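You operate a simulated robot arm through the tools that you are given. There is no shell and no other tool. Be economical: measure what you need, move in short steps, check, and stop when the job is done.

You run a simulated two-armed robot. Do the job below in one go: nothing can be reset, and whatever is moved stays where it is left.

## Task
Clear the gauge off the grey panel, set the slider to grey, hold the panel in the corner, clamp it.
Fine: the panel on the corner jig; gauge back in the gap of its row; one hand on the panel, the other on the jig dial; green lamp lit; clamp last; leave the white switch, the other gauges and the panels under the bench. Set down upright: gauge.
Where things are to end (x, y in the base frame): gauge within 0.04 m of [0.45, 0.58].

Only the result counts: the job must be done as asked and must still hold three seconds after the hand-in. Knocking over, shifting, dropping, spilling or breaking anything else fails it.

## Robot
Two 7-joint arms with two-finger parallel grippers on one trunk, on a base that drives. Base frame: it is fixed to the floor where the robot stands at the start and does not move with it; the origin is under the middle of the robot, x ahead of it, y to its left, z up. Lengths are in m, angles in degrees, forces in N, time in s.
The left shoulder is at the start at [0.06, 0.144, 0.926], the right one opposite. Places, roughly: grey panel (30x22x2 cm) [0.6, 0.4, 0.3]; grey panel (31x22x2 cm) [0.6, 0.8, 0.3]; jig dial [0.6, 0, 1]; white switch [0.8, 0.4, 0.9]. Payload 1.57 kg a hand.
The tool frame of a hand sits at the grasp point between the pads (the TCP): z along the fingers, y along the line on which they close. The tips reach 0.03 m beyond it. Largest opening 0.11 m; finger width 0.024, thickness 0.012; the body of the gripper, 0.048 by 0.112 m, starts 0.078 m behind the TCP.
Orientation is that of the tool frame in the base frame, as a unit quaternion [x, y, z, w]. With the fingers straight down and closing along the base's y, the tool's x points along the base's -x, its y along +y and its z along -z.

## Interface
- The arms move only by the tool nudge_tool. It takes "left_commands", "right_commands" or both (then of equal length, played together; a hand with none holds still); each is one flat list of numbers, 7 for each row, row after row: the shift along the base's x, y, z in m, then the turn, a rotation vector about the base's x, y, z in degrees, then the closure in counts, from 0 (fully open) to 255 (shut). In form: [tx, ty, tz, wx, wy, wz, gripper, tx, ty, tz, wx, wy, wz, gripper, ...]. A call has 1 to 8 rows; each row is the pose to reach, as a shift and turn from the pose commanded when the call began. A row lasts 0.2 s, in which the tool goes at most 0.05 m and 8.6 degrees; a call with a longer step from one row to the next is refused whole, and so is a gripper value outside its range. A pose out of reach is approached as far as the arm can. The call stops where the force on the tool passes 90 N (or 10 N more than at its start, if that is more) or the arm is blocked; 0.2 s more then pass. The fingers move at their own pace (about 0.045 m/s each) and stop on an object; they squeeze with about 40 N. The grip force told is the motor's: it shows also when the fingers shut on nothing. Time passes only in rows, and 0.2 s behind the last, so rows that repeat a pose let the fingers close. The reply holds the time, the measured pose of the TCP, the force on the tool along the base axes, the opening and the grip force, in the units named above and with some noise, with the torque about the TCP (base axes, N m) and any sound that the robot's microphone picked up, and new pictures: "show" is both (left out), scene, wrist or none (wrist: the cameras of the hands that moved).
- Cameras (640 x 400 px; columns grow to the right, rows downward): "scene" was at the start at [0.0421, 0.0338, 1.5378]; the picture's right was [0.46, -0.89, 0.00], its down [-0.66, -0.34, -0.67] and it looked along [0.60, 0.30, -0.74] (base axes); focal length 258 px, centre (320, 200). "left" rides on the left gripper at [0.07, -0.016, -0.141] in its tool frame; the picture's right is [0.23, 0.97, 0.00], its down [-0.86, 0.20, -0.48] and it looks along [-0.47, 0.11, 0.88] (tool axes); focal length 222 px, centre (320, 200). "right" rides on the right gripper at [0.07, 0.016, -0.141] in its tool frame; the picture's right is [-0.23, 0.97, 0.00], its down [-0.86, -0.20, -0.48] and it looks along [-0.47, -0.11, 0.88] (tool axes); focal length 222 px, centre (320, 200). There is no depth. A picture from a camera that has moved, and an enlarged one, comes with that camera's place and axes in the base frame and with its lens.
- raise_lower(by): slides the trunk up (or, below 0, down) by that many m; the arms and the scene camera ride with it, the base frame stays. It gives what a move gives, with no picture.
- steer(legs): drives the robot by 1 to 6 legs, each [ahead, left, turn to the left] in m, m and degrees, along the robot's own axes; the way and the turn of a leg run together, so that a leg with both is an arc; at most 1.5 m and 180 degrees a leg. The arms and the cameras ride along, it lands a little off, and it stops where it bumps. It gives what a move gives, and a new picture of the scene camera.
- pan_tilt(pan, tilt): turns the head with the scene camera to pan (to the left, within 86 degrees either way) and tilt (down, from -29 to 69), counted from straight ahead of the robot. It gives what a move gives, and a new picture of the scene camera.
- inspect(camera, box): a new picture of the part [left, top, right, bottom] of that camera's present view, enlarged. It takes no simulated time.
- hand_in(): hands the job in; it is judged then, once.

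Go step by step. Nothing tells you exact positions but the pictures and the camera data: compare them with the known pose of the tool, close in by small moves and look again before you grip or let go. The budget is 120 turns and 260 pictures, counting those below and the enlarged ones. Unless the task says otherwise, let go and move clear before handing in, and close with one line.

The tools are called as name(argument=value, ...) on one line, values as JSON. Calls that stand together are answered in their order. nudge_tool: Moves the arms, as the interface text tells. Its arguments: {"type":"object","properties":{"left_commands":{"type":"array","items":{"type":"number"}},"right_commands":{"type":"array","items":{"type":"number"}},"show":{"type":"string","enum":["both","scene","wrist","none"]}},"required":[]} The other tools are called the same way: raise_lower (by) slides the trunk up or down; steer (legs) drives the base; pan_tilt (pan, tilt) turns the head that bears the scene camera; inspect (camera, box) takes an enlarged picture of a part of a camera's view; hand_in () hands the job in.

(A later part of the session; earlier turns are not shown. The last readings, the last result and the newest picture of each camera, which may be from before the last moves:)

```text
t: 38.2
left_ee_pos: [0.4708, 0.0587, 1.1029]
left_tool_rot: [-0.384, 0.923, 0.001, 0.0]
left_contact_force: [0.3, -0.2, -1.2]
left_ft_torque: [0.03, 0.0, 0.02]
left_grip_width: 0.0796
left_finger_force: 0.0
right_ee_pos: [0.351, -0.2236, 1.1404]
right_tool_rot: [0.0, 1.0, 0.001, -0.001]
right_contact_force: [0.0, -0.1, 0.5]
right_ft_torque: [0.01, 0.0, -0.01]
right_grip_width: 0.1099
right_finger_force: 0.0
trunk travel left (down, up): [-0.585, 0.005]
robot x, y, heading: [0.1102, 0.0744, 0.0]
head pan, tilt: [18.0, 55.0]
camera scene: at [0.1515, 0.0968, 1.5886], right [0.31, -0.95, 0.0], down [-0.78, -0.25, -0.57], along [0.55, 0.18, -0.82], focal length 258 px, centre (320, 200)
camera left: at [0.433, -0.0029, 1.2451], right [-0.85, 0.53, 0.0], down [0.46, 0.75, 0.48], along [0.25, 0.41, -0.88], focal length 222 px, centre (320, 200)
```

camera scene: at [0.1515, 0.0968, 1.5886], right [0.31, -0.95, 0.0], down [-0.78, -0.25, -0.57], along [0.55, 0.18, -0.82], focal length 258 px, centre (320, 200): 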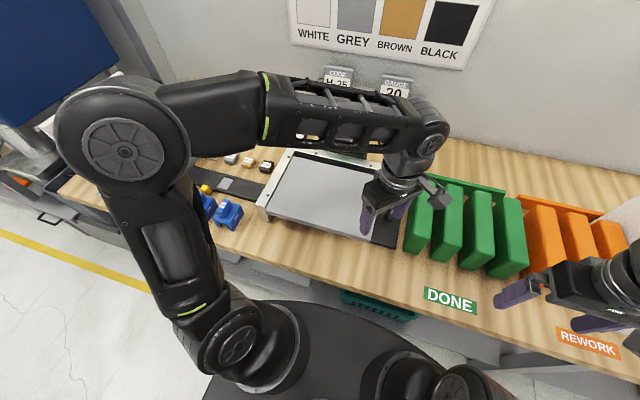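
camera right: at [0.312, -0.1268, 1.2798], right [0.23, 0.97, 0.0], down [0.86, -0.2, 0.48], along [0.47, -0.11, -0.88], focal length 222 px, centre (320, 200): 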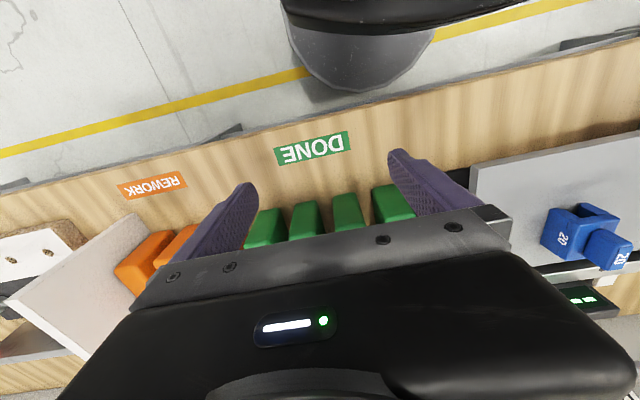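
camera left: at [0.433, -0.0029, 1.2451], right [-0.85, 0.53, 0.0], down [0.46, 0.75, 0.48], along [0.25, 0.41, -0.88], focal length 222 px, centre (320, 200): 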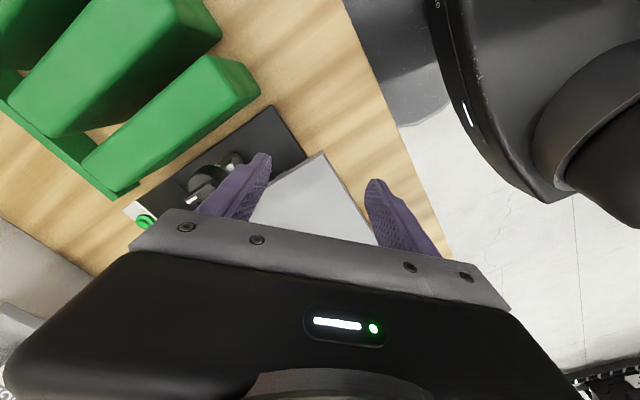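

The panel corner sits neatly between the fingers. I'll lower so the tips reach the panel's edge height and look.

nudge_tool(left_commands=[0, 0, -0.04, 0, 0, 0, 70, 0, 0, -0.08, 0, 0, 0, 70, 0, 0, -0.1, 0, 0, 0, 70, 0, 0, -0.109, 0, 0, 0, 70], show="both")

inspect(camera="scene", box=[330, 160, 430, 260])

```text
t: 39.2
left_ee_pos: [0.4707, 0.0615, 0.9906]
left_tool_rot: [-0.383, 0.924, 0.0, 0.0]
left_contact_force: [0.0, 0.6, -0.4]
left_ft_torque: [-0.02, 0.0, 0.03]
left_grip_width: 0.0797
left_finger_force: 0.0
right_ee_pos: [0.351, -0.2218, 1.1389]
right_tool_rot: [0.0, 1.0, 0.0, 0.0]
right_contact_force: [-0.6, -0.3, -0.7]
right_ft_torque: [0.0, 0.02, -0.06]
right_grip_width: 0.11
right_finger_force: 0.1
trunk travel left (down, up): [-0.585, 0.005]
robot x, y, heading: [0.1085, 0.0791, -0.1]
head pan, tilt: [18.0, 55.0]
camera scene: at [0.1506, 0.0984, 1.5886], right [0.31, -0.95, 0.0], down [-0.78, -0.25, -0.57], along [0.55, 0.18, -0.82], focal length 258 px, centre (320, 200)
camera left: at [0.4332, 0.0002, 1.1322], right [-0.85, 0.53, 0.0], down [0.46, 0.75, 0.48], along [0.25, 0.41, -0.88], focal length 222 px, centre (320, 200)
```

scene: 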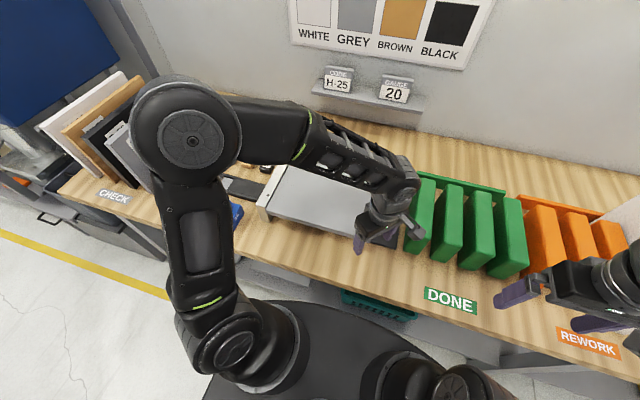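
left: 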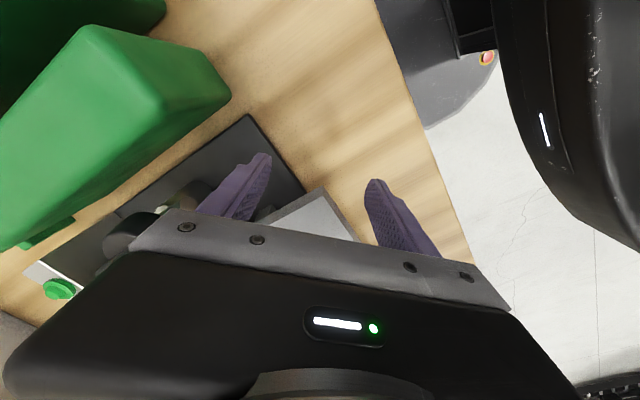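

```text
4.00 times, centred on (380, 210) of scene
camera zoom: at [0.1506, 0.0984, 1.5886], right [0.31, -0.95, 0.0], down [-0.78, -0.25, -0.57], along [0.55, 0.18, -0.82], focal length 1032 px, centre (80, 160)
```

zoom: 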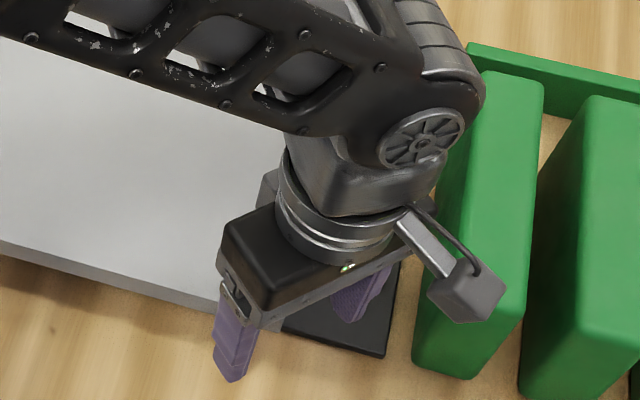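

The corner is still centred. I'll advance diagonally to contact, then push on in small steps watching the force.

nudge_tool(left_commands=[0.01, 0.011, 0, 0, 0, 0, 70, 0.02, 0.022, 0, 0, 0, 0, 70, 0.025, 0.027, 0, 0, 0, 0, 70, 0.025, 0.027, 0, 0, 0, 0, 70], show="wrist")

inspect(camera="scene", box=[240, 110, 420, 240])

```text
t: 40.2
left_ee_pos: [0.4952, 0.0884, 0.991]
left_tool_rot: [-0.382, 0.924, 0.001, 0.0]
left_contact_force: [-2.9, -3.8, 0.2]
left_ft_torque: [0.01, 0.09, -0.04]
left_grip_width: 0.0813
left_finger_force: 1.1
right_ee_pos: [0.3504, -0.223, 1.139]
right_tool_rot: [0.0, 1.0, -0.001, 0.001]
right_contact_force: [-0.7, -0.1, 0.8]
right_ft_torque: [-0.02, -0.03, 0.0]
right_grip_width: 0.1098
right_finger_force: 0.1
trunk travel left (down, up): [-0.585, 0.005]
robot x, y, heading: [0.1104, 0.0798, 0.1]
head pan, tilt: [18.0, 55.0]
camera left: at [0.4569, 0.0272, 1.1333], right [-0.85, 0.53, 0.0], down [0.46, 0.75, 0.48], along [0.25, 0.41, -0.88], focal length 222 px, centre (320, 200)
```

left: 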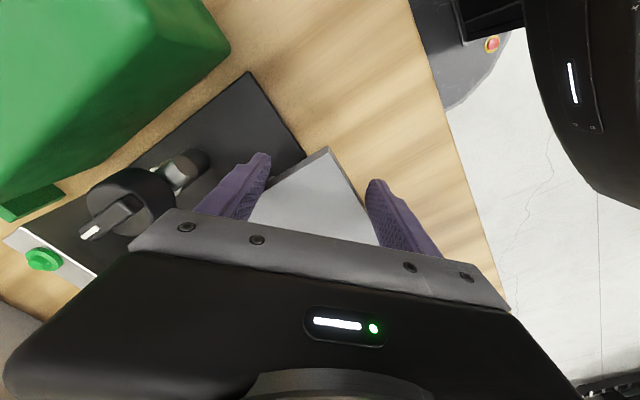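

```text
3.08 times, centred on (330, 175) of scene
camera zoom: at [0.1502, 0.0978, 1.5886], right [0.31, -0.95, 0.0], down [-0.78, -0.25, -0.57], along [0.55, 0.18, -0.82], focal length 794 px, centre (289, 277)
```

zoom: 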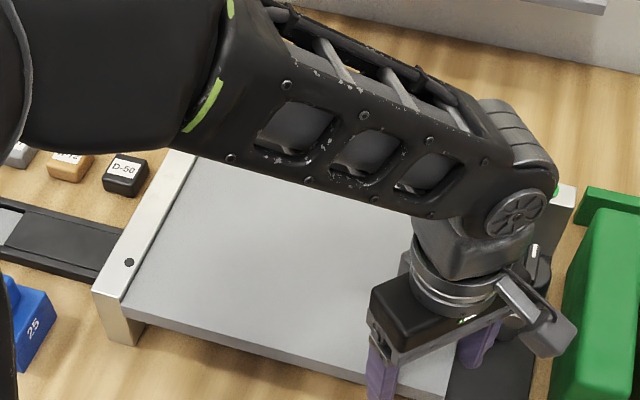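

Both fingers touch the panel with light forces. I'll keep pushing diagonally.

nudge_tool(left_commands=[0.004, 0.003, 0, 0, 0, 0, 70, 0.008, 0.006, 0, 0, 0, 0, 70, 0.012, 0.008, 0, 0, 0, 0, 70, 0.012, 0.008, 0, 0, 0, 0, 70], show="wrist")

```text
t: 41.2
left_ee_pos: [0.5038, 0.0889, 0.9931]
left_tool_rot: [-0.38, 0.925, -0.003, -0.001]
left_contact_force: [-14.5, -40.6, -5.9]
left_ft_torque: [-0.72, 0.35, -0.52]
left_grip_width: 0.0813
left_finger_force: 39.6
right_ee_pos: [0.3496, -0.227, 1.1388]
right_tool_rot: [0.001, 1.0, 0.002, 0.002]
right_contact_force: [-0.5, 0.0, -0.8]
right_ft_torque: [-0.01, 0.01, -0.02]
right_grip_width: 0.1101
right_finger_force: 0.0
trunk travel left (down, up): [-0.585, 0.005]
robot x, y, heading: [0.1105, 0.0763, -0.0]
head pan, tilt: [18.0, 55.0]
camera left: at [0.4661, 0.0286, 1.135], right [-0.85, 0.53, 0.0], down [0.47, 0.75, 0.48], along [0.25, 0.4, -0.88], focal length 222 px, centre (320, 200)
```

left: 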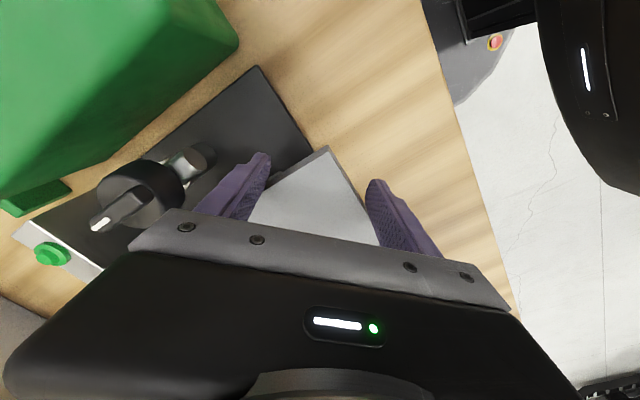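

The panel is already against the left rail (40 N sideways). I'll relax y by 6 mm and push on in x only.

nudge_tool(left_commands=[0, -0.006, 0, 0, 0, 0, 70, 0.005, -0.006, 0, 0, 0, 0, 70, 0.01, -0.006, 0, 0, 0, 0, 70, 0.014, -0.006, 0, 0, 0, 0, 70, 0.014, -0.006, 0, 0, 0, 0, 70], show="both")

inspect(camera="scene", box=[240, 110, 420, 240])

```text
t: 42.4
left_ee_pos: [0.5137, 0.0893, 0.9913]
left_tool_rot: [-0.383, 0.924, 0.003, -0.002]
left_contact_force: [-37.3, -15.9, -0.1]
left_ft_torque: [-0.38, 0.58, 0.5]
left_grip_width: 0.0817
left_finger_force: 39.8
right_ee_pos: [0.3485, -0.2227, 1.1408]
right_tool_rot: [0.0, 1.0, 0.001, 0.002]
right_contact_force: [-0.5, -0.4, 0.4]
right_ft_torque: [-0.02, -0.02, -0.01]
right_grip_width: 0.1099
right_finger_force: 0.0
trunk travel left (down, up): [-0.585, 0.005]
robot x, y, heading: [0.1082, 0.0778, 0.1]
head pan, tilt: [18.0, 55.0]
camera scene: at [0.1444, 0.0959, 1.5887], right [0.31, -0.95, 0.0], down [-0.78, -0.25, -0.58], along [0.55, 0.18, -0.82], focal length 258 px, centre (320, 200)
camera left: at [0.476, 0.0274, 1.1337], right [-0.85, 0.53, 0.01], down [0.47, 0.75, 0.48], along [0.25, 0.41, -0.88], focal length 222 px, centre (320, 200)
```

scene: 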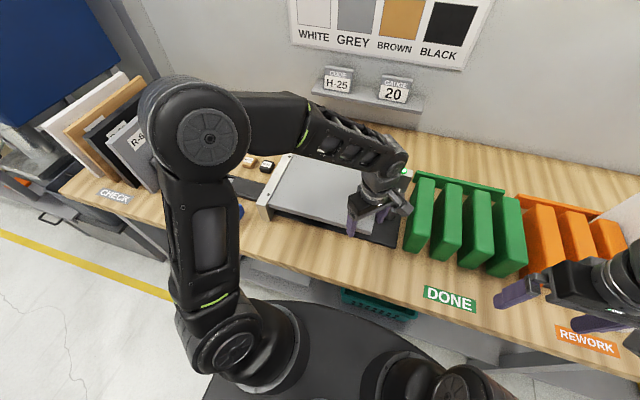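
left: 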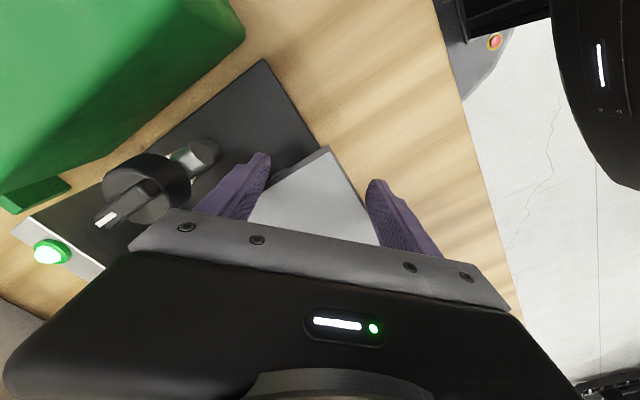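

```text
3.08 times, centred on (330, 175) of scene
camera zoom: at [0.1444, 0.0959, 1.5887], right [0.31, -0.95, 0.0], down [-0.78, -0.25, -0.58], along [0.55, 0.18, -0.82], focal length 794 px, centre (289, 277)
```

zoom: 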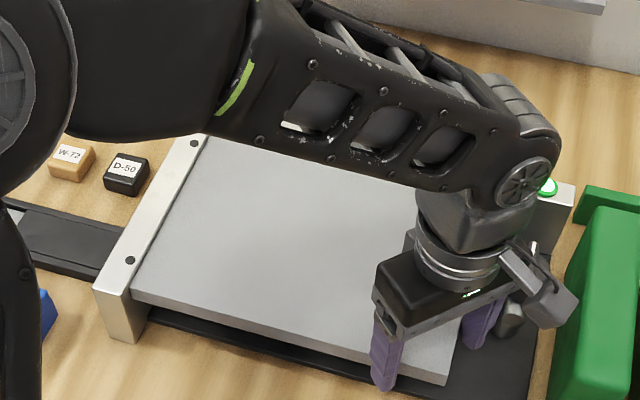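

The green lamp is lit: the panel is in the corner. I need a hold that leaves room at the dial, so I'll back off and see whether the panel stays seated.

nudge_tool(left_commands=[-0.01, 0.0, 0, 0, 0, 0, 70, -0.02, -0.01, 0, 0, 0, 0, 70, -0.035, -0.025, 0, 0, 0, 0, 70, -0.035, -0.025, 0.04, 0, 0, 0, 70, -0.035, -0.025, 0.08, 0, 0, 0, 70, -0.035, -0.025, 0.12, 0, 0, 0, 70], show="both")

inspect(camera="left", box=[80, 100, 320, 260])

```text
t: 43.8
left_ee_pos: [0.4841, 0.0656, 1.1117]
left_tool_rot: [-0.384, 0.923, 0.0, 0.0]
left_contact_force: [-0.3, 0.8, -0.1]
left_ft_torque: [-0.02, -0.02, -0.01]
left_grip_width: 0.0799
left_finger_force: 0.0
right_ee_pos: [0.3508, -0.2207, 1.1385]
right_tool_rot: [-0.001, 1.0, 0.0, 0.0]
right_contact_force: [-0.1, 0.2, -0.3]
right_ft_torque: [-0.01, -0.01, 0.0]
right_grip_width: 0.11
right_finger_force: 0.2
trunk travel left (down, up): [-0.585, 0.005]
robot x, y, heading: [0.1117, 0.0786, -0.1]
head pan, tilt: [18.0, 55.0]
camera scene: at [0.1501, 0.0986, 1.5886], right [0.31, -0.95, 0.0], down [-0.78, -0.25, -0.57], along [0.55, 0.18, -0.82], focal length 258 px, centre (320, 200)
camera left: at [0.4472, 0.0043, 1.2527], right [-0.85, 0.53, 0.0], down [0.46, 0.75, 0.48], along [0.25, 0.41, -0.88], focal length 222 px, centre (320, 200)
```

scene: 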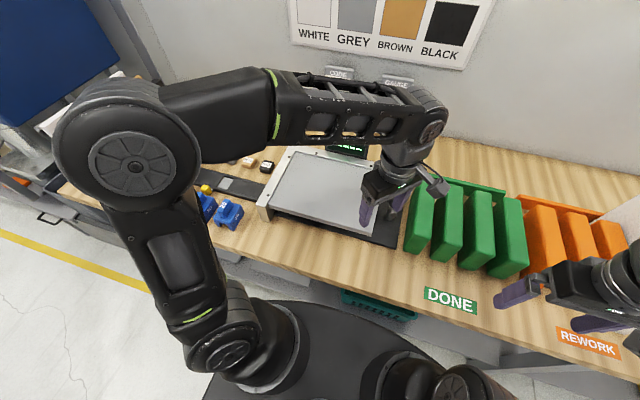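
left: 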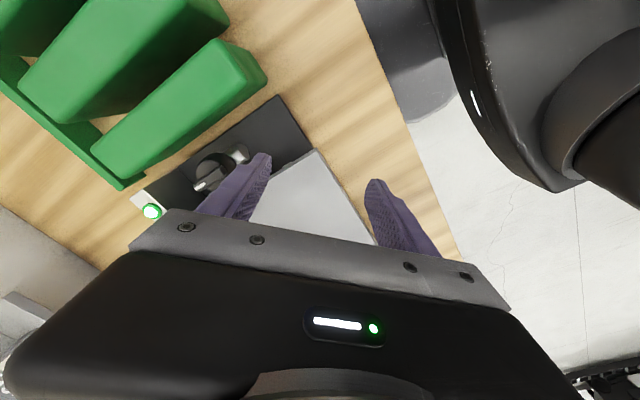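

```text
2.50 times, centred on (200, 180) of left
camera zoom: at [0.4472, 0.0043, 1.2527], right [-0.85, 0.53, 0.0], down [0.46, 0.75, 0.48], along [0.25, 0.41, -0.88], focal length 555 px, centre (620, 250)
```

zoom: 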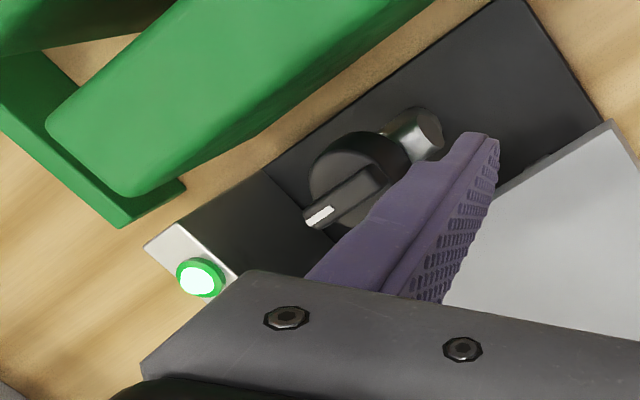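

The lamp stays lit with the panel released. I'll move the left hand to press on the panel's top farther left, fingers closed, leaving the dial free for the right hand.

nudge_tool(left_commands=[0.01, 0.04, 0, 0, 0, -8, 255, 0.02, 0.085, 0, 0, 0, -16, 255, 0.035, 0.13, 0, 0, 0, -24, 255, 0.05, 0.175, 0, 0, 0, -32, 255, 0.065, 0.214, 0, 0, 0, -40, 255, 0.076, 0.234, -0.03, 0, 0, -45, 255, 0.076, 0.234, -0.07, 0, 0, -45, 255, 0.076, 0.234, -0.09, 0, 0, -45, 255], show="both")

inspect(camera="scene", box=[250, 120, 430, 250])

```text
t: 45.6
left_ee_pos: [0.5627, 0.3009, 1.0196]
left_tool_rot: [0.001, 1.0, 0.0, 0.001]
left_contact_force: [0.2, 0.1, -1.0]
left_ft_torque: [0.0, -0.01, 0.01]
left_grip_width: 0.0002
left_finger_force: 20.9
right_ee_pos: [0.3525, -0.2221, 1.1392]
right_tool_rot: [0.0, 1.0, 0.0, 0.001]
right_contact_force: [0.7, 0.4, 0.5]
right_ft_torque: [-0.03, -0.02, 0.0]
right_grip_width: 0.1098
right_finger_force: 0.1
trunk travel left (down, up): [-0.585, 0.005]
robot x, y, heading: [0.1071, 0.0836, -0.2]
head pan, tilt: [18.0, 55.0]
camera scene: at [0.1509, 0.0984, 1.5886], right [0.31, -0.95, 0.0], down [-0.78, -0.25, -0.57], along [0.55, 0.18, -0.82], focal length 258 px, centre (320, 200)
camera left: at [0.4926, 0.2831, 1.1624], right [-0.23, 0.97, 0.0], down [0.85, 0.2, 0.48], along [0.47, 0.11, -0.88], focal length 222 px, centre (320, 200)
```

scene: 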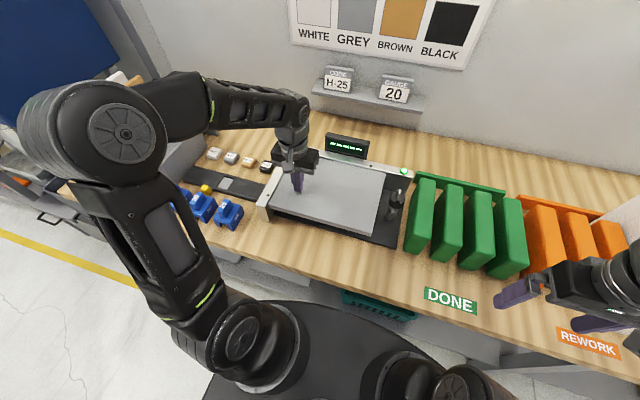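
left: 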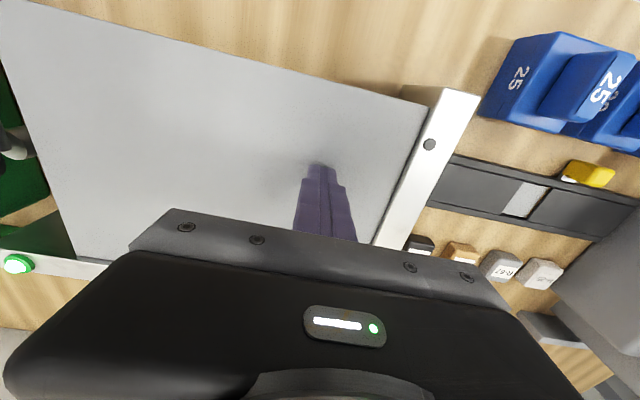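

```text
3.08 times, centred on (340, 185) of scene
camera zoom: at [0.1509, 0.0984, 1.5886], right [0.31, -0.95, 0.0], down [-0.78, -0.25, -0.57], along [0.55, 0.18, -0.82], focal length 794 px, centre (258, 246)
```

zoom: 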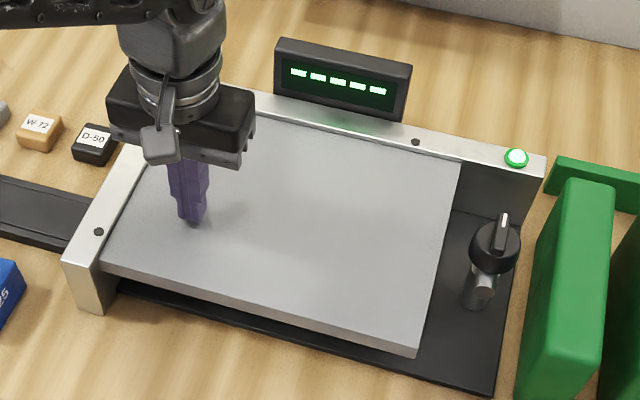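

The lamp is still lit and the left hand is ready above the panel. The dial's knob is at about (0.632, 0.021, 0.97) with its bar along x, so I'll bring the right hand above it.

nudge_tool(right_commands=[0.034, 0.034, 0, 0, 0, 0, 150, 0.068, 0.068, 0, 0, 0, 0, 150, 0.102, 0.102, 0, 0, 0, 0, 150, 0.136, 0.136, 0, 0, 0, 0, 150, 0.17, 0.17, 0, 0, 0, 0, 150, 0.204, 0.204, 0, 0, 0, 0, 150, 0.238, 0.238, 0, 0, 0, 0, 150, 0.27, 0.243, -0.02, 0, 0, 0, 150], show="both")

inspect(camera="right", box=[220, 100, 420, 240])

inspect(camera="scene", box=[340, 130, 460, 230])

```text
t: 47.4
left_ee_pos: [0.5625, 0.3007, 1.0191]
left_tool_rot: [0.0, 1.0, 0.0, -0.001]
left_contact_force: [1.2, -0.1, -0.4]
left_ft_torque: [0.0, 0.06, 0.01]
left_grip_width: 0.0002
left_finger_force: 21.3
right_ee_pos: [0.6229, 0.0215, 1.1203]
right_tool_rot: [0.0, 1.0, 0.0, 0.0]
right_contact_force: [-0.5, -0.1, -0.6]
right_ft_torque: [0.04, -0.01, 0.01]
right_grip_width: 0.0451
right_finger_force: 0.1
trunk travel left (down, up): [-0.585, 0.005]
robot x, y, heading: [0.1131, 0.0796, 0.3]
head pan, tilt: [18.0, 55.0]
camera scene: at [0.1519, 0.0981, 1.5886], right [0.31, -0.95, 0.0], down [-0.78, -0.25, -0.57], along [0.54, 0.18, -0.82], focal length 258 px, centre (320, 200)
camera right: at [0.5533, 0.0372, 1.2621], right [0.23, 0.97, 0.0], down [0.86, -0.2, 0.48], along [0.47, -0.11, -0.88], focal length 222 px, centre (320, 200)
```

scene: 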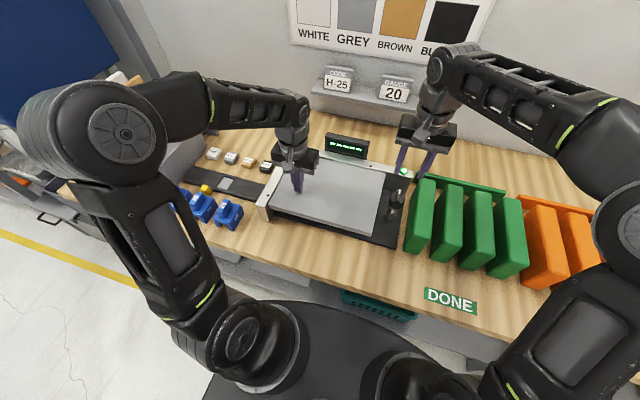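
right: 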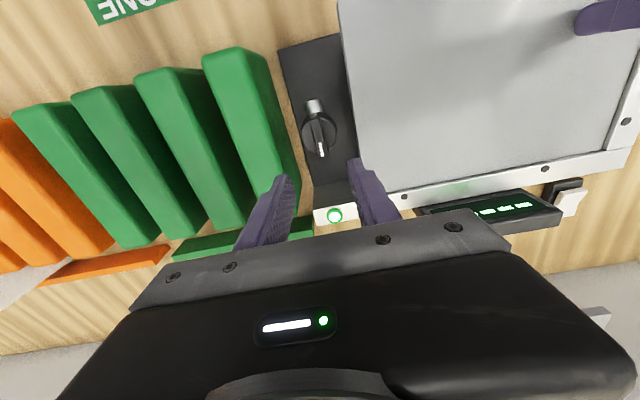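

```text
2.86 times, centred on (320, 170) of right
camera zoom: at [0.5533, 0.0372, 1.2621], right [0.23, 0.97, 0.0], down [0.86, -0.2, 0.48], along [0.47, -0.11, -0.88], focal length 635 px, centre (320, 286)
```

zoom: 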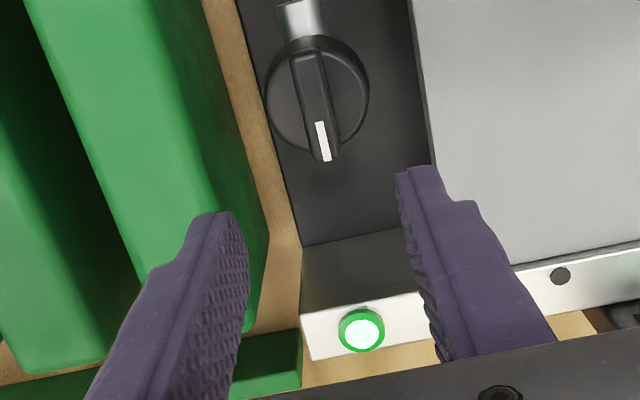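

```text
4.00 times, centred on (400, 180) of scene
camera zoom: at [0.1519, 0.0981, 1.5886], right [0.31, -0.95, 0.0], down [-0.78, -0.25, -0.57], along [0.54, 0.18, -0.82], focal length 1032 px, centre (0, 280)
```

zoom: 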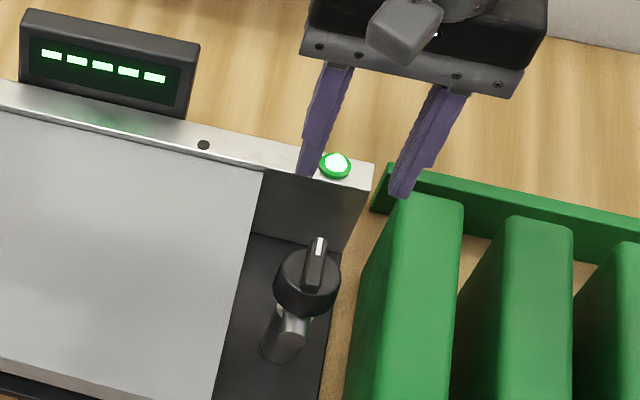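

From three views the knob is at about (0.610, 0.022, 0.995), with the green stand's top near z≈1.06 only ~4 cm beside it. I'll narrow the fingers to 3 cm, centre, and come down partway.

nudge_tool(right_commands=[-0.006, 0, 0, 0, 0, 0, 185, -0.012, 0, 0, 0, 0, 0, 185, -0.012, 0, -0.025, 0, 0, 0, 185, -0.012, 0, -0.05, 0, 0, 0, 185], show="wrist")

inspect(camera="right", box=[220, 100, 420, 240])

inspect(camera="scene", box=[350, 140, 440, 220])

```text
t: 48.4
left_ee_pos: [0.561, 0.3004, 1.0209]
left_tool_rot: [0.0, 1.0, -0.001, 0.0]
left_contact_force: [-0.2, 0.3, 0.3]
left_ft_torque: [0.0, -0.04, -0.01]
left_grip_width: 0.0001
left_finger_force: 21.6
right_ee_pos: [0.608, 0.0213, 1.0708]
right_tool_rot: [-0.001, 1.0, -0.001, 0.0]
right_contact_force: [0.1, 0.0, 0.3]
right_ft_torque: [0.03, 0.01, 0.01]
right_grip_width: 0.0298
right_finger_force: 0.1
trunk travel left (down, up): [-0.585, 0.005]
robot x, y, heading: [0.1081, 0.0782, -0.2]
head pan, tilt: [18.0, 55.0]
camera right: at [0.5385, 0.0367, 1.2121], right [0.23, 0.97, 0.0], down [0.85, -0.2, 0.48], along [0.47, -0.11, -0.88], focal length 222 px, centre (320, 200)
```

right: 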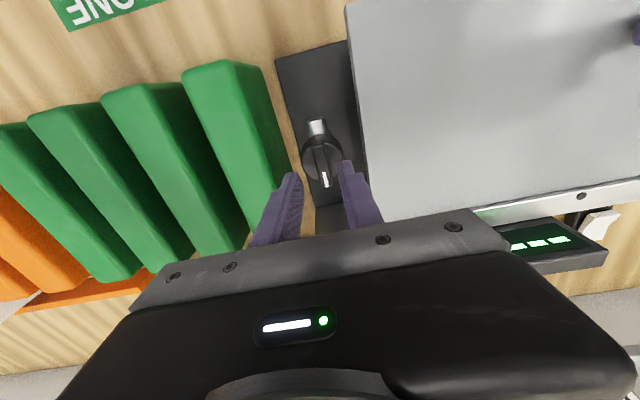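

```text
2.86 times, centred on (320, 170) of right
camera zoom: at [0.5385, 0.0367, 1.2121], right [0.23, 0.97, 0.0], down [0.85, -0.2, 0.48], along [0.47, -0.11, -0.88], focal length 635 px, centre (320, 286)
```

zoom: 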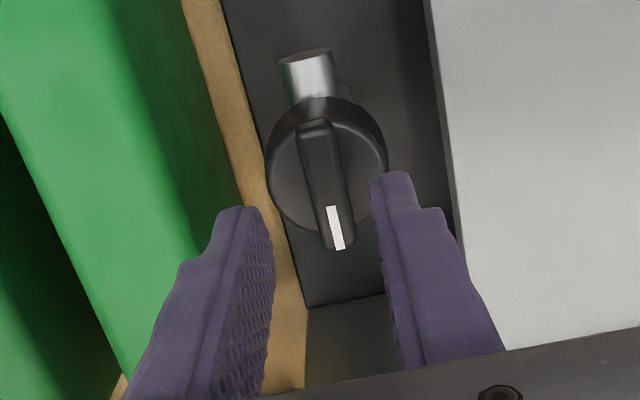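

```text
5.00 times, centred on (395, 180) of scene
camera zoom: at [0.1508, 0.0984, 1.5886], right [0.31, -0.95, 0.0], down [-0.78, -0.25, -0.57], along [0.55, 0.18, -0.82], focal length 1290 px, centre (-55, 300)
```

zoom: 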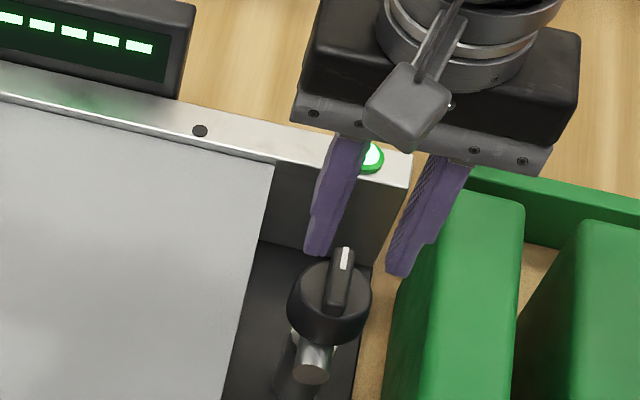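

The bar is centred between the fingers. I'll lower ~3.5 cm and check how the tips sit relative to the bar.

nudge_tool(right_commands=[0, 0.0015, -0.015, 0, 0, 0, 185, 0, 0.0015, -0.027, 0, 0, 0, 185, 0, 0.0015, -0.035, 0, 0, 0, 185, 0, 0.0015, -0.035, 0, 0, 0, 185], show="none")

inspect(camera="right", box=[240, 120, 400, 240])

inspect(camera="scene", box=[360, 150, 430, 210])

```text
t: 49.4
left_ee_pos: [0.5607, 0.2991, 1.0223]
left_tool_rot: [0.0, 1.0, 0.0, 0.002]
left_contact_force: [0.1, -0.1, 0.4]
left_ft_torque: [0.0, -0.01, -0.02]
left_grip_width: 0.0
left_finger_force: 21.1
right_ee_pos: [0.6084, 0.0211, 1.0409]
right_tool_rot: [0.001, 1.0, 0.002, 0.006]
right_contact_force: [0.1, -6.3, 49.5]
right_ft_torque: [-0.37, 0.49, -0.01]
right_grip_width: 0.0304
right_finger_force: 0.0
trunk travel left (down, up): [-0.585, 0.005]
robot x, y, heading: [0.1116, 0.0789, -0.0]
head pan, tilt: [18.0, 55.0]
```

```text
3.33 times, centred on (320, 180) of right
camera zoom: at [0.5363, 0.0368, 1.1819], right [0.23, 0.97, 0.01], down [0.85, -0.2, 0.49], along [0.48, -0.11, -0.87], focal length 740 px, centre (320, 267)
```

zoom: 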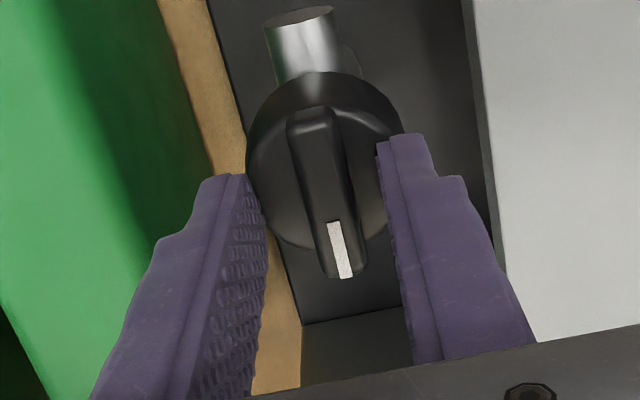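

```text
6.67 times, centred on (395, 180) of scene
camera zoom: at [0.1464, 0.0978, 1.5895], right [0.31, -0.95, 0.0], down [-0.78, -0.25, -0.58], along [0.55, 0.18, -0.82], focal length 1719 px, centre (-180, 333)
```

zoom: 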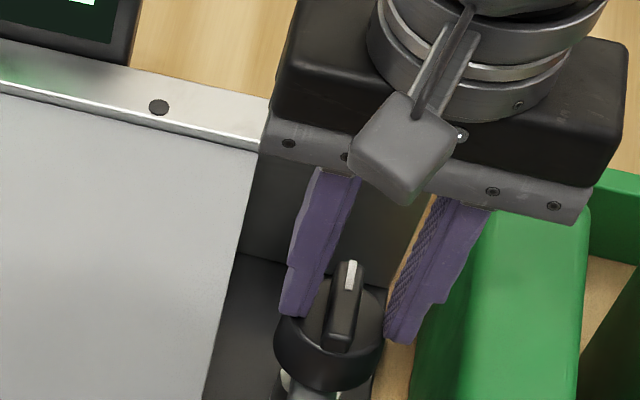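

The tips rest on the knob's disc (50 N), so the disc top is at z≈1.011 and the bar stands above it. I'll raise 8 mm and close on the bar.

nudge_tool(right_commands=[0, 0, 0.008, 0, 0, 0, 185, 0, 0, 0.008, 0, 0, 0, 185, 0, 0, 0.008, 0, 0, 0, 240, 0, 0, 0.008, 0, 0, 0, 240, 0, 0, 0.008, 0, 0, 0, 240], show="none")

inspect(camera="right", box=[240, 120, 400, 240])

```text
t: 50.6
left_ee_pos: [0.5616, 0.2995, 1.0195]
left_tool_rot: [0.0, 1.0, -0.001, 0.0]
left_contact_force: [0.6, -0.2, -0.6]
left_ft_torque: [-0.02, 0.04, 0.03]
left_grip_width: 0.0
left_finger_force: 21.1
right_ee_pos: [0.608, 0.0231, 1.0425]
right_tool_rot: [0.0, 1.0, 0.0, -0.001]
right_contact_force: [-2.3, 8.4, -2.2]
right_ft_torque: [0.19, 0.01, -0.05]
right_grip_width: 0.0133
right_finger_force: 3.6
trunk travel left (down, up): [-0.585, 0.005]
robot x, y, heading: [0.1089, 0.077, 0.2]
head pan, tilt: [18.0, 55.0]
```

```text
3.33 times, centred on (320, 180) of right
camera zoom: at [0.5381, 0.0388, 1.1844], right [0.23, 0.97, 0.0], down [0.86, -0.2, 0.48], along [0.46, -0.11, -0.88], focal length 740 px, centre (320, 267)
```

zoom: 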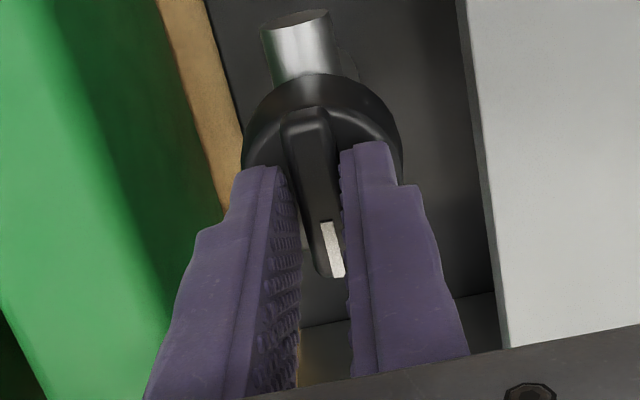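

The right hand grips the dial bar (13 mm). Now I'll press the left hand down gently on the panel.

nudge_tool(left_commands=[0, 0, -0.006, 0, 0, 0, 255, 0, 0, -0.01, 0, 0, 0, 255, 0, 0, -0.013, 0, 0, 0, 255, 0, 0, -0.013, 0, 0, 0, 255], right_commands=[0, 0, 0, 0, 0, 0, 240, 0, 0, 0, 0, 0, 0, 240, 0, 0, 0, 0, 0, 0, 240, 0, 0, 0, 0, 0, 0, 240], show="none")

```text
t: 51.6
left_ee_pos: [0.5617, 0.3011, 1.014]
left_tool_rot: [0.0, 1.0, 0.0, 0.005]
left_contact_force: [-1.6, 5.1, 59.3]
left_ft_torque: [0.19, 0.75, -0.42]
left_grip_width: 0.0001
left_finger_force: 21.3
right_ee_pos: [0.606, 0.0218, 1.0447]
right_tool_rot: [0.0, 1.0, 0.001, 0.001]
right_contact_force: [3.0, 9.0, -1.3]
right_ft_torque: [0.21, -0.09, 0.01]
right_grip_width: 0.015
right_finger_force: 4.6
trunk travel left (down, up): [-0.585, 0.005]
robot x, y, heading: [0.1128, 0.0762, 0.1]
head pan, tilt: [18.0, 55.0]
```

The left hand presses with 59 N, so I'll ease it to about 20–25 N and firm up the right grip.

nudge_tool(left_commands=[0, 0, 0.004, 0, 0, 0, 255, 0, 0, 0.004, 0, 0, 0, 255, 0, 0, 0.004, 0, 0, 0, 255], right_commands=[0, 0, 0, 0, 0, 0, 255, 0, 0, 0, 0, 0, 0, 255, 0, 0, 0, 0, 0, 0, 255], show="none")

inspect(camera="scene", box=[250, 120, 430, 250])

```text
t: 52.4
left_ee_pos: [0.5609, 0.3, 1.0126]
left_tool_rot: [0.0, 1.0, -0.001, 0.002]
left_contact_force: [9.9, 0.2, 21.6]
left_ft_torque: [0.06, -0.07, -0.01]
left_grip_width: 0.0
left_finger_force: 21.7
right_ee_pos: [0.6063, 0.0244, 1.0456]
right_tool_rot: [0.0, 1.0, 0.0, 0.001]
right_contact_force: [-8.0, 14.9, 12.5]
right_ft_torque: [0.41, 0.47, -0.07]
right_grip_width: 0.0121
right_finger_force: 29.0
trunk travel left (down, up): [-0.585, 0.005]
robot x, y, heading: [0.1094, 0.0783, 0.1]
head pan, tilt: [18.0, 55.0]
```

```text
3.08 times, centred on (340, 185) of scene
camera zoom: at [0.1484, 0.1, 1.5886], right [0.31, -0.95, 0.0], down [-0.78, -0.25, -0.57], along [0.55, 0.18, -0.82], focal length 794 px, centre (258, 246)
```

zoom: 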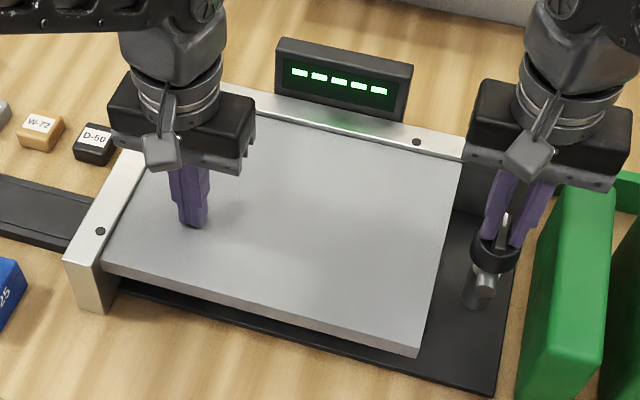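

The panel is held and the right grip is firm. I'll turn the dial clockwise a first 16° (swinging the clamp arm toward the panel) and check the resistance.

nudge_tool(right_commands=[-0.001, 0.0015, 0, 0, 0, -4, 255, -0.001, 0.0015, 0, 0, 0, -10, 255, -0.001, 0.0015, 0, 0, 0, -16, 255, -0.001, 0.0015, 0, 0, 0, -16, 255], show="wrist")

inspect(camera="right", box=[240, 120, 400, 240])

```text
t: 53.4
left_ee_pos: [0.5608, 0.2997, 1.0126]
left_tool_rot: [-0.001, 1.0, 0.0, 0.0]
left_contact_force: [4.6, 2.4, 16.4]
left_ft_torque: [0.08, -0.09, -0.03]
left_grip_width: 0.0003
left_finger_force: 21.3
right_ee_pos: [0.6065, 0.024, 1.0447]
right_tool_rot: [0.14, 0.99, -0.001, 0.002]
right_contact_force: [-2.6, 7.9, 18.7]
right_ft_torque: [0.2, -0.04, -0.02]
right_grip_width: 0.0118
right_finger_force: 29.5
trunk travel left (down, up): [-0.585, 0.005]
robot x, y, heading: [0.1098, 0.0795, 0.0]
head pan, tilt: [18.0, 55.0]
camera right: at [0.5435, 0.0584, 1.1853], right [0.49, 0.87, 0.0], down [0.76, -0.43, 0.48], along [0.42, -0.23, -0.88], focal length 222 px, centre (320, 200)
```

right: 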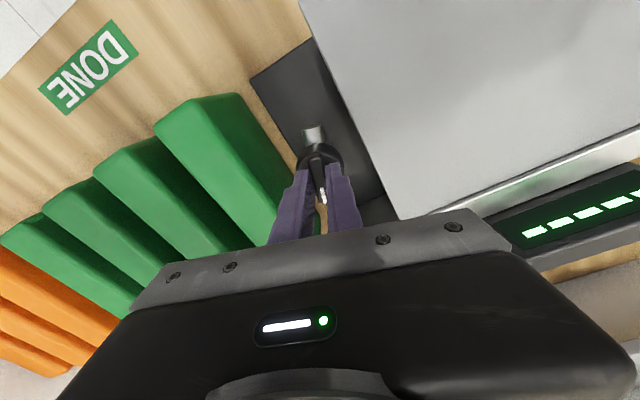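

```text
3.33 times, centred on (320, 180) of right
camera zoom: at [0.5435, 0.0584, 1.1853], right [0.49, 0.87, 0.0], down [0.76, -0.43, 0.48], along [0.42, -0.23, -0.88], focal length 740 px, centre (320, 267)
```

zoom: 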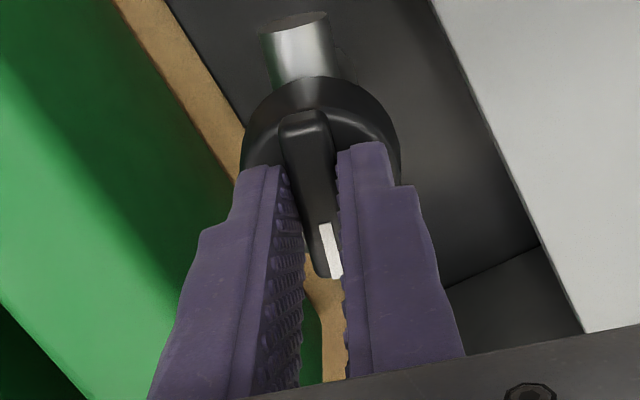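

The dial and clamp arm turn freely with the hand. I'll continue clockwise.

nudge_tool(right_commands=[0, 0, 0, 0, 0, -8, 255, 0, 0, 0, 0, 0, -16, 255, 0, 0, 0, 0, 0, -24, 255, 0, 0, 0, 0, 0, -32, 255, 0, 0, 0, 0, 0, -40, 255, 0, 0, 0, 0, 0, -48, 255, 0, 0, 0, 0, 0, -54, 255], show="both")

inspect(camera="right", box=[240, 120, 400, 240])

inspect(camera="scene", box=[330, 130, 430, 230])

```text
t: 55.0
left_ee_pos: [0.5619, 0.3001, 1.013]
left_tool_rot: [0.0, 1.0, 0.0, -0.001]
left_contact_force: [-3.7, 3.9, 14.5]
left_ft_torque: [0.09, 0.17, -0.06]
left_grip_width: 0.0
left_finger_force: 21.6
right_ee_pos: [0.6064, 0.0234, 1.0432]
right_tool_rot: [0.575, 0.818, -0.001, 0.001]
right_contact_force: [6.0, 2.6, 19.1]
right_ft_torque: [-0.16, -0.18, 0.02]
right_grip_width: 0.0117
right_finger_force: 29.3
trunk travel left (down, up): [-0.585, 0.005]
robot x, y, heading: [0.1111, 0.0802, 0.0]
head pan, tilt: [18.0, 55.0]
camera scene: at [0.1483, 0.099, 1.5887], right [0.31, -0.95, 0.0], down [-0.78, -0.25, -0.57], along [0.55, 0.18, -0.82], focal length 258 px, centre (320, 200)
camera right: at [0.5982, 0.0949, 1.1849], right [0.99, 0.12, 0.0], down [0.1, -0.87, 0.48], along [0.06, -0.48, -0.88], focal length 222 px, centre (320, 200)
```

scene: 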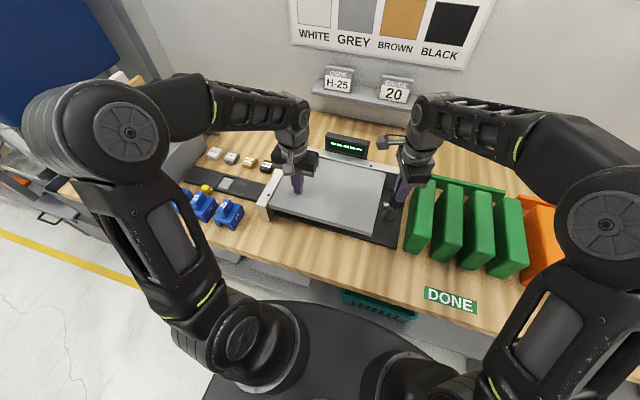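
right: 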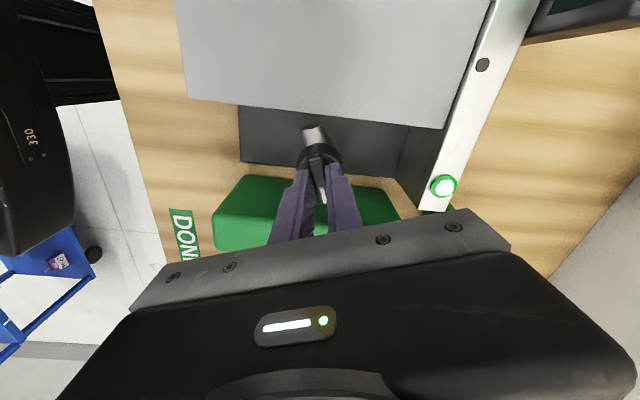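

```text
3.33 times, centred on (320, 180) of right
camera zoom: at [0.5982, 0.0949, 1.1849], right [0.99, 0.12, 0.0], down [0.1, -0.87, 0.48], along [0.06, -0.48, -0.88], focal length 740 px, centre (320, 267)
```

zoom: 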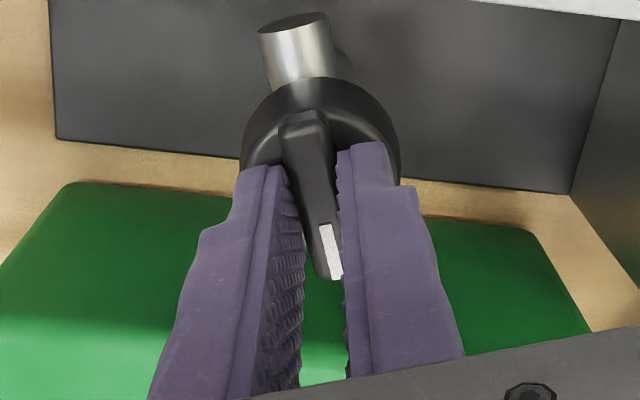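

```text
4.00 times, centred on (380, 180) of scene
camera zoom: at [0.1483, 0.099, 1.5887], right [0.31, -0.95, 0.0], down [-0.78, -0.25, -0.57], along [0.55, 0.18, -0.82], focal length 1032 px, centre (80, 280)
```

zoom: 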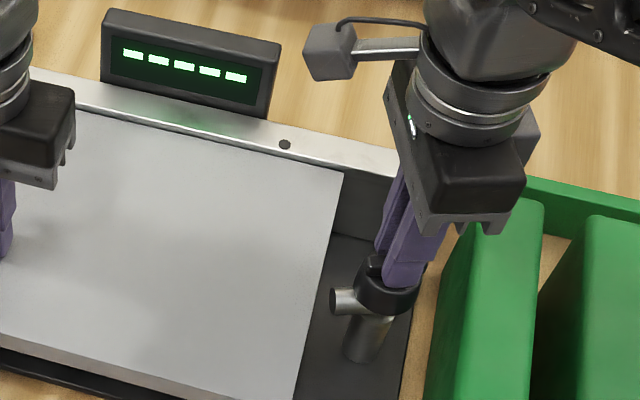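

The lamp is lit and the dial is turned about 70°. I'll continue to 90° and slightly beyond, watching for a stop.

nudge_tool(right_commands=[0, 0, 0, 0, 0, -8, 255, 0, 0, 0, 0, 0, -16, 255, 0, 0, 0, 0, 0, -20, 255, 0, 0, 0, 0, 0, -20, 255], show="wrist")

inspect(camera="scene", box=[290, 130, 430, 240])

```text
t: 56.0
left_ee_pos: [0.561, 0.2996, 1.0136]
left_tool_rot: [0.0, 1.0, 0.0, 0.001]
left_contact_force: [-6.0, 3.2, 15.3]
left_ft_torque: [0.14, 0.37, 0.0]
left_grip_width: 0.0
left_finger_force: 20.6
right_ee_pos: [0.6061, 0.0245, 1.0436]
right_tool_rot: [0.708, 0.706, 0.001, 0.002]
right_contact_force: [10.8, 1.8, 19.1]
right_ft_torque: [-0.14, -0.19, 0.08]
right_grip_width: 0.0119
right_finger_force: 29.5
trunk travel left (down, up): [-0.585, 0.005]
robot x, y, heading: [0.1052, 0.0749, -0.1]
head pan, tilt: [18.0, 55.0]
camera right: at [0.6231, 0.0933, 1.1849], right [0.97, -0.23, 0.0], down [-0.2, -0.85, 0.48], along [-0.11, -0.47, -0.88], focal length 222 px, centre (320, 200)
```

right: 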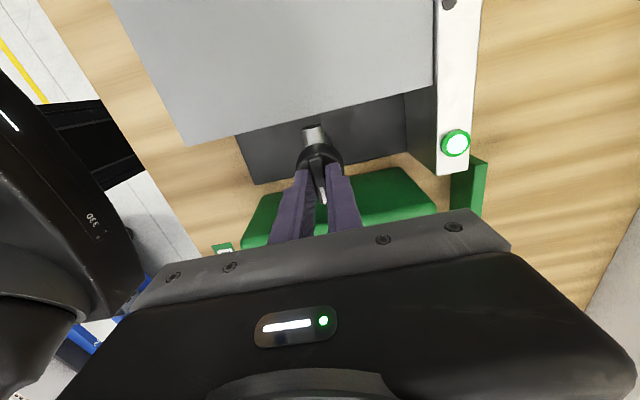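

```text
3.64 times, centred on (360, 185) of scene
camera zoom: at [0.1487, 0.0989, 1.5887], right [0.31, -0.95, 0.0], down [-0.78, -0.25, -0.57], along [0.55, 0.18, -0.82], focal length 938 px, centre (174, 254)
```

zoom: 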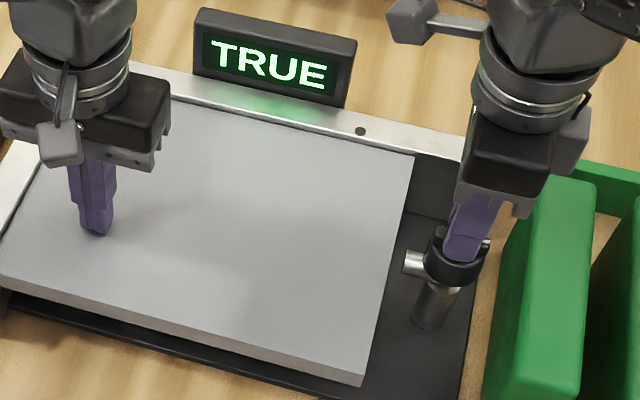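

The display now reads "TRUE" with the lamp lit and the dial at 90°: clamped. I'll release the dial with the right hand and lift clear while the left still holds.

nudge_tool(right_commands=[0, 0, 0, 0, 0, 0, 190, 0, 0, 0, 0, 0, 0, 190, 0, 0, 0, 0, 0, 0, 190, 0, 0, 0.04, 0, 0, 0, 190, 0, 0, 0.08, 0, 0, 0, 190, 0, 0, 0.1, 0, 0, 0, 190], show="scene")

inspect(camera="scene", box=[290, 130, 430, 240])

```text
t: 57.4
left_ee_pos: [0.5619, 0.2988, 1.0131]
left_tool_rot: [0.0, 1.0, 0.0, 0.001]
left_contact_force: [-5.2, 3.0, 13.7]
left_ft_torque: [0.07, 0.22, -0.05]
left_grip_width: 0.0
left_finger_force: 21.0
right_ee_pos: [0.6085, 0.0217, 1.1451]
right_tool_rot: [0.706, 0.708, 0.0, 0.001]
right_contact_force: [1.1, 0.2, 0.4]
right_ft_torque: [0.01, -0.03, 0.0]
right_grip_width: 0.0281
right_finger_force: 0.2
trunk travel left (down, up): [-0.585, 0.005]
robot x, y, heading: [0.1098, 0.0824, -0.1]
head pan, tilt: [18.0, 55.0]
camera scene: at [0.1491, 0.0983, 1.5887], right [0.31, -0.95, 0.0], down [-0.78, -0.25, -0.57], along [0.55, 0.18, -0.82], focal length 258 px, centre (320, 200)
```

scene: 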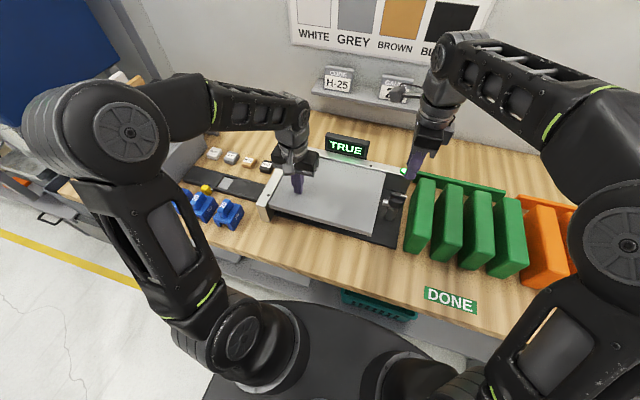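

```text
3.64 times, centred on (360, 185) of scene
camera zoom: at [0.1491, 0.0983, 1.5887], right [0.31, -0.95, 0.0], down [-0.78, -0.25, -0.57], along [0.55, 0.18, -0.82], focal length 938 px, centre (174, 254)
```

zoom: 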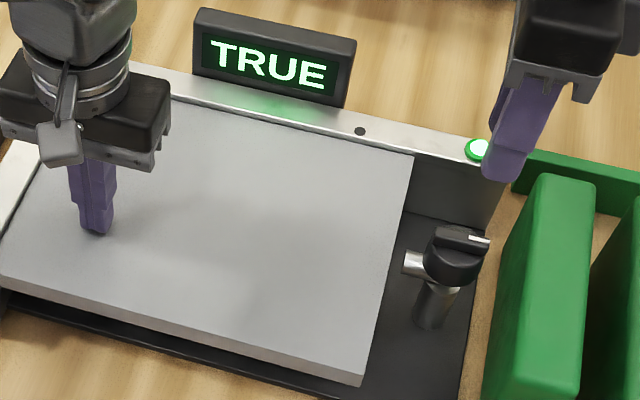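

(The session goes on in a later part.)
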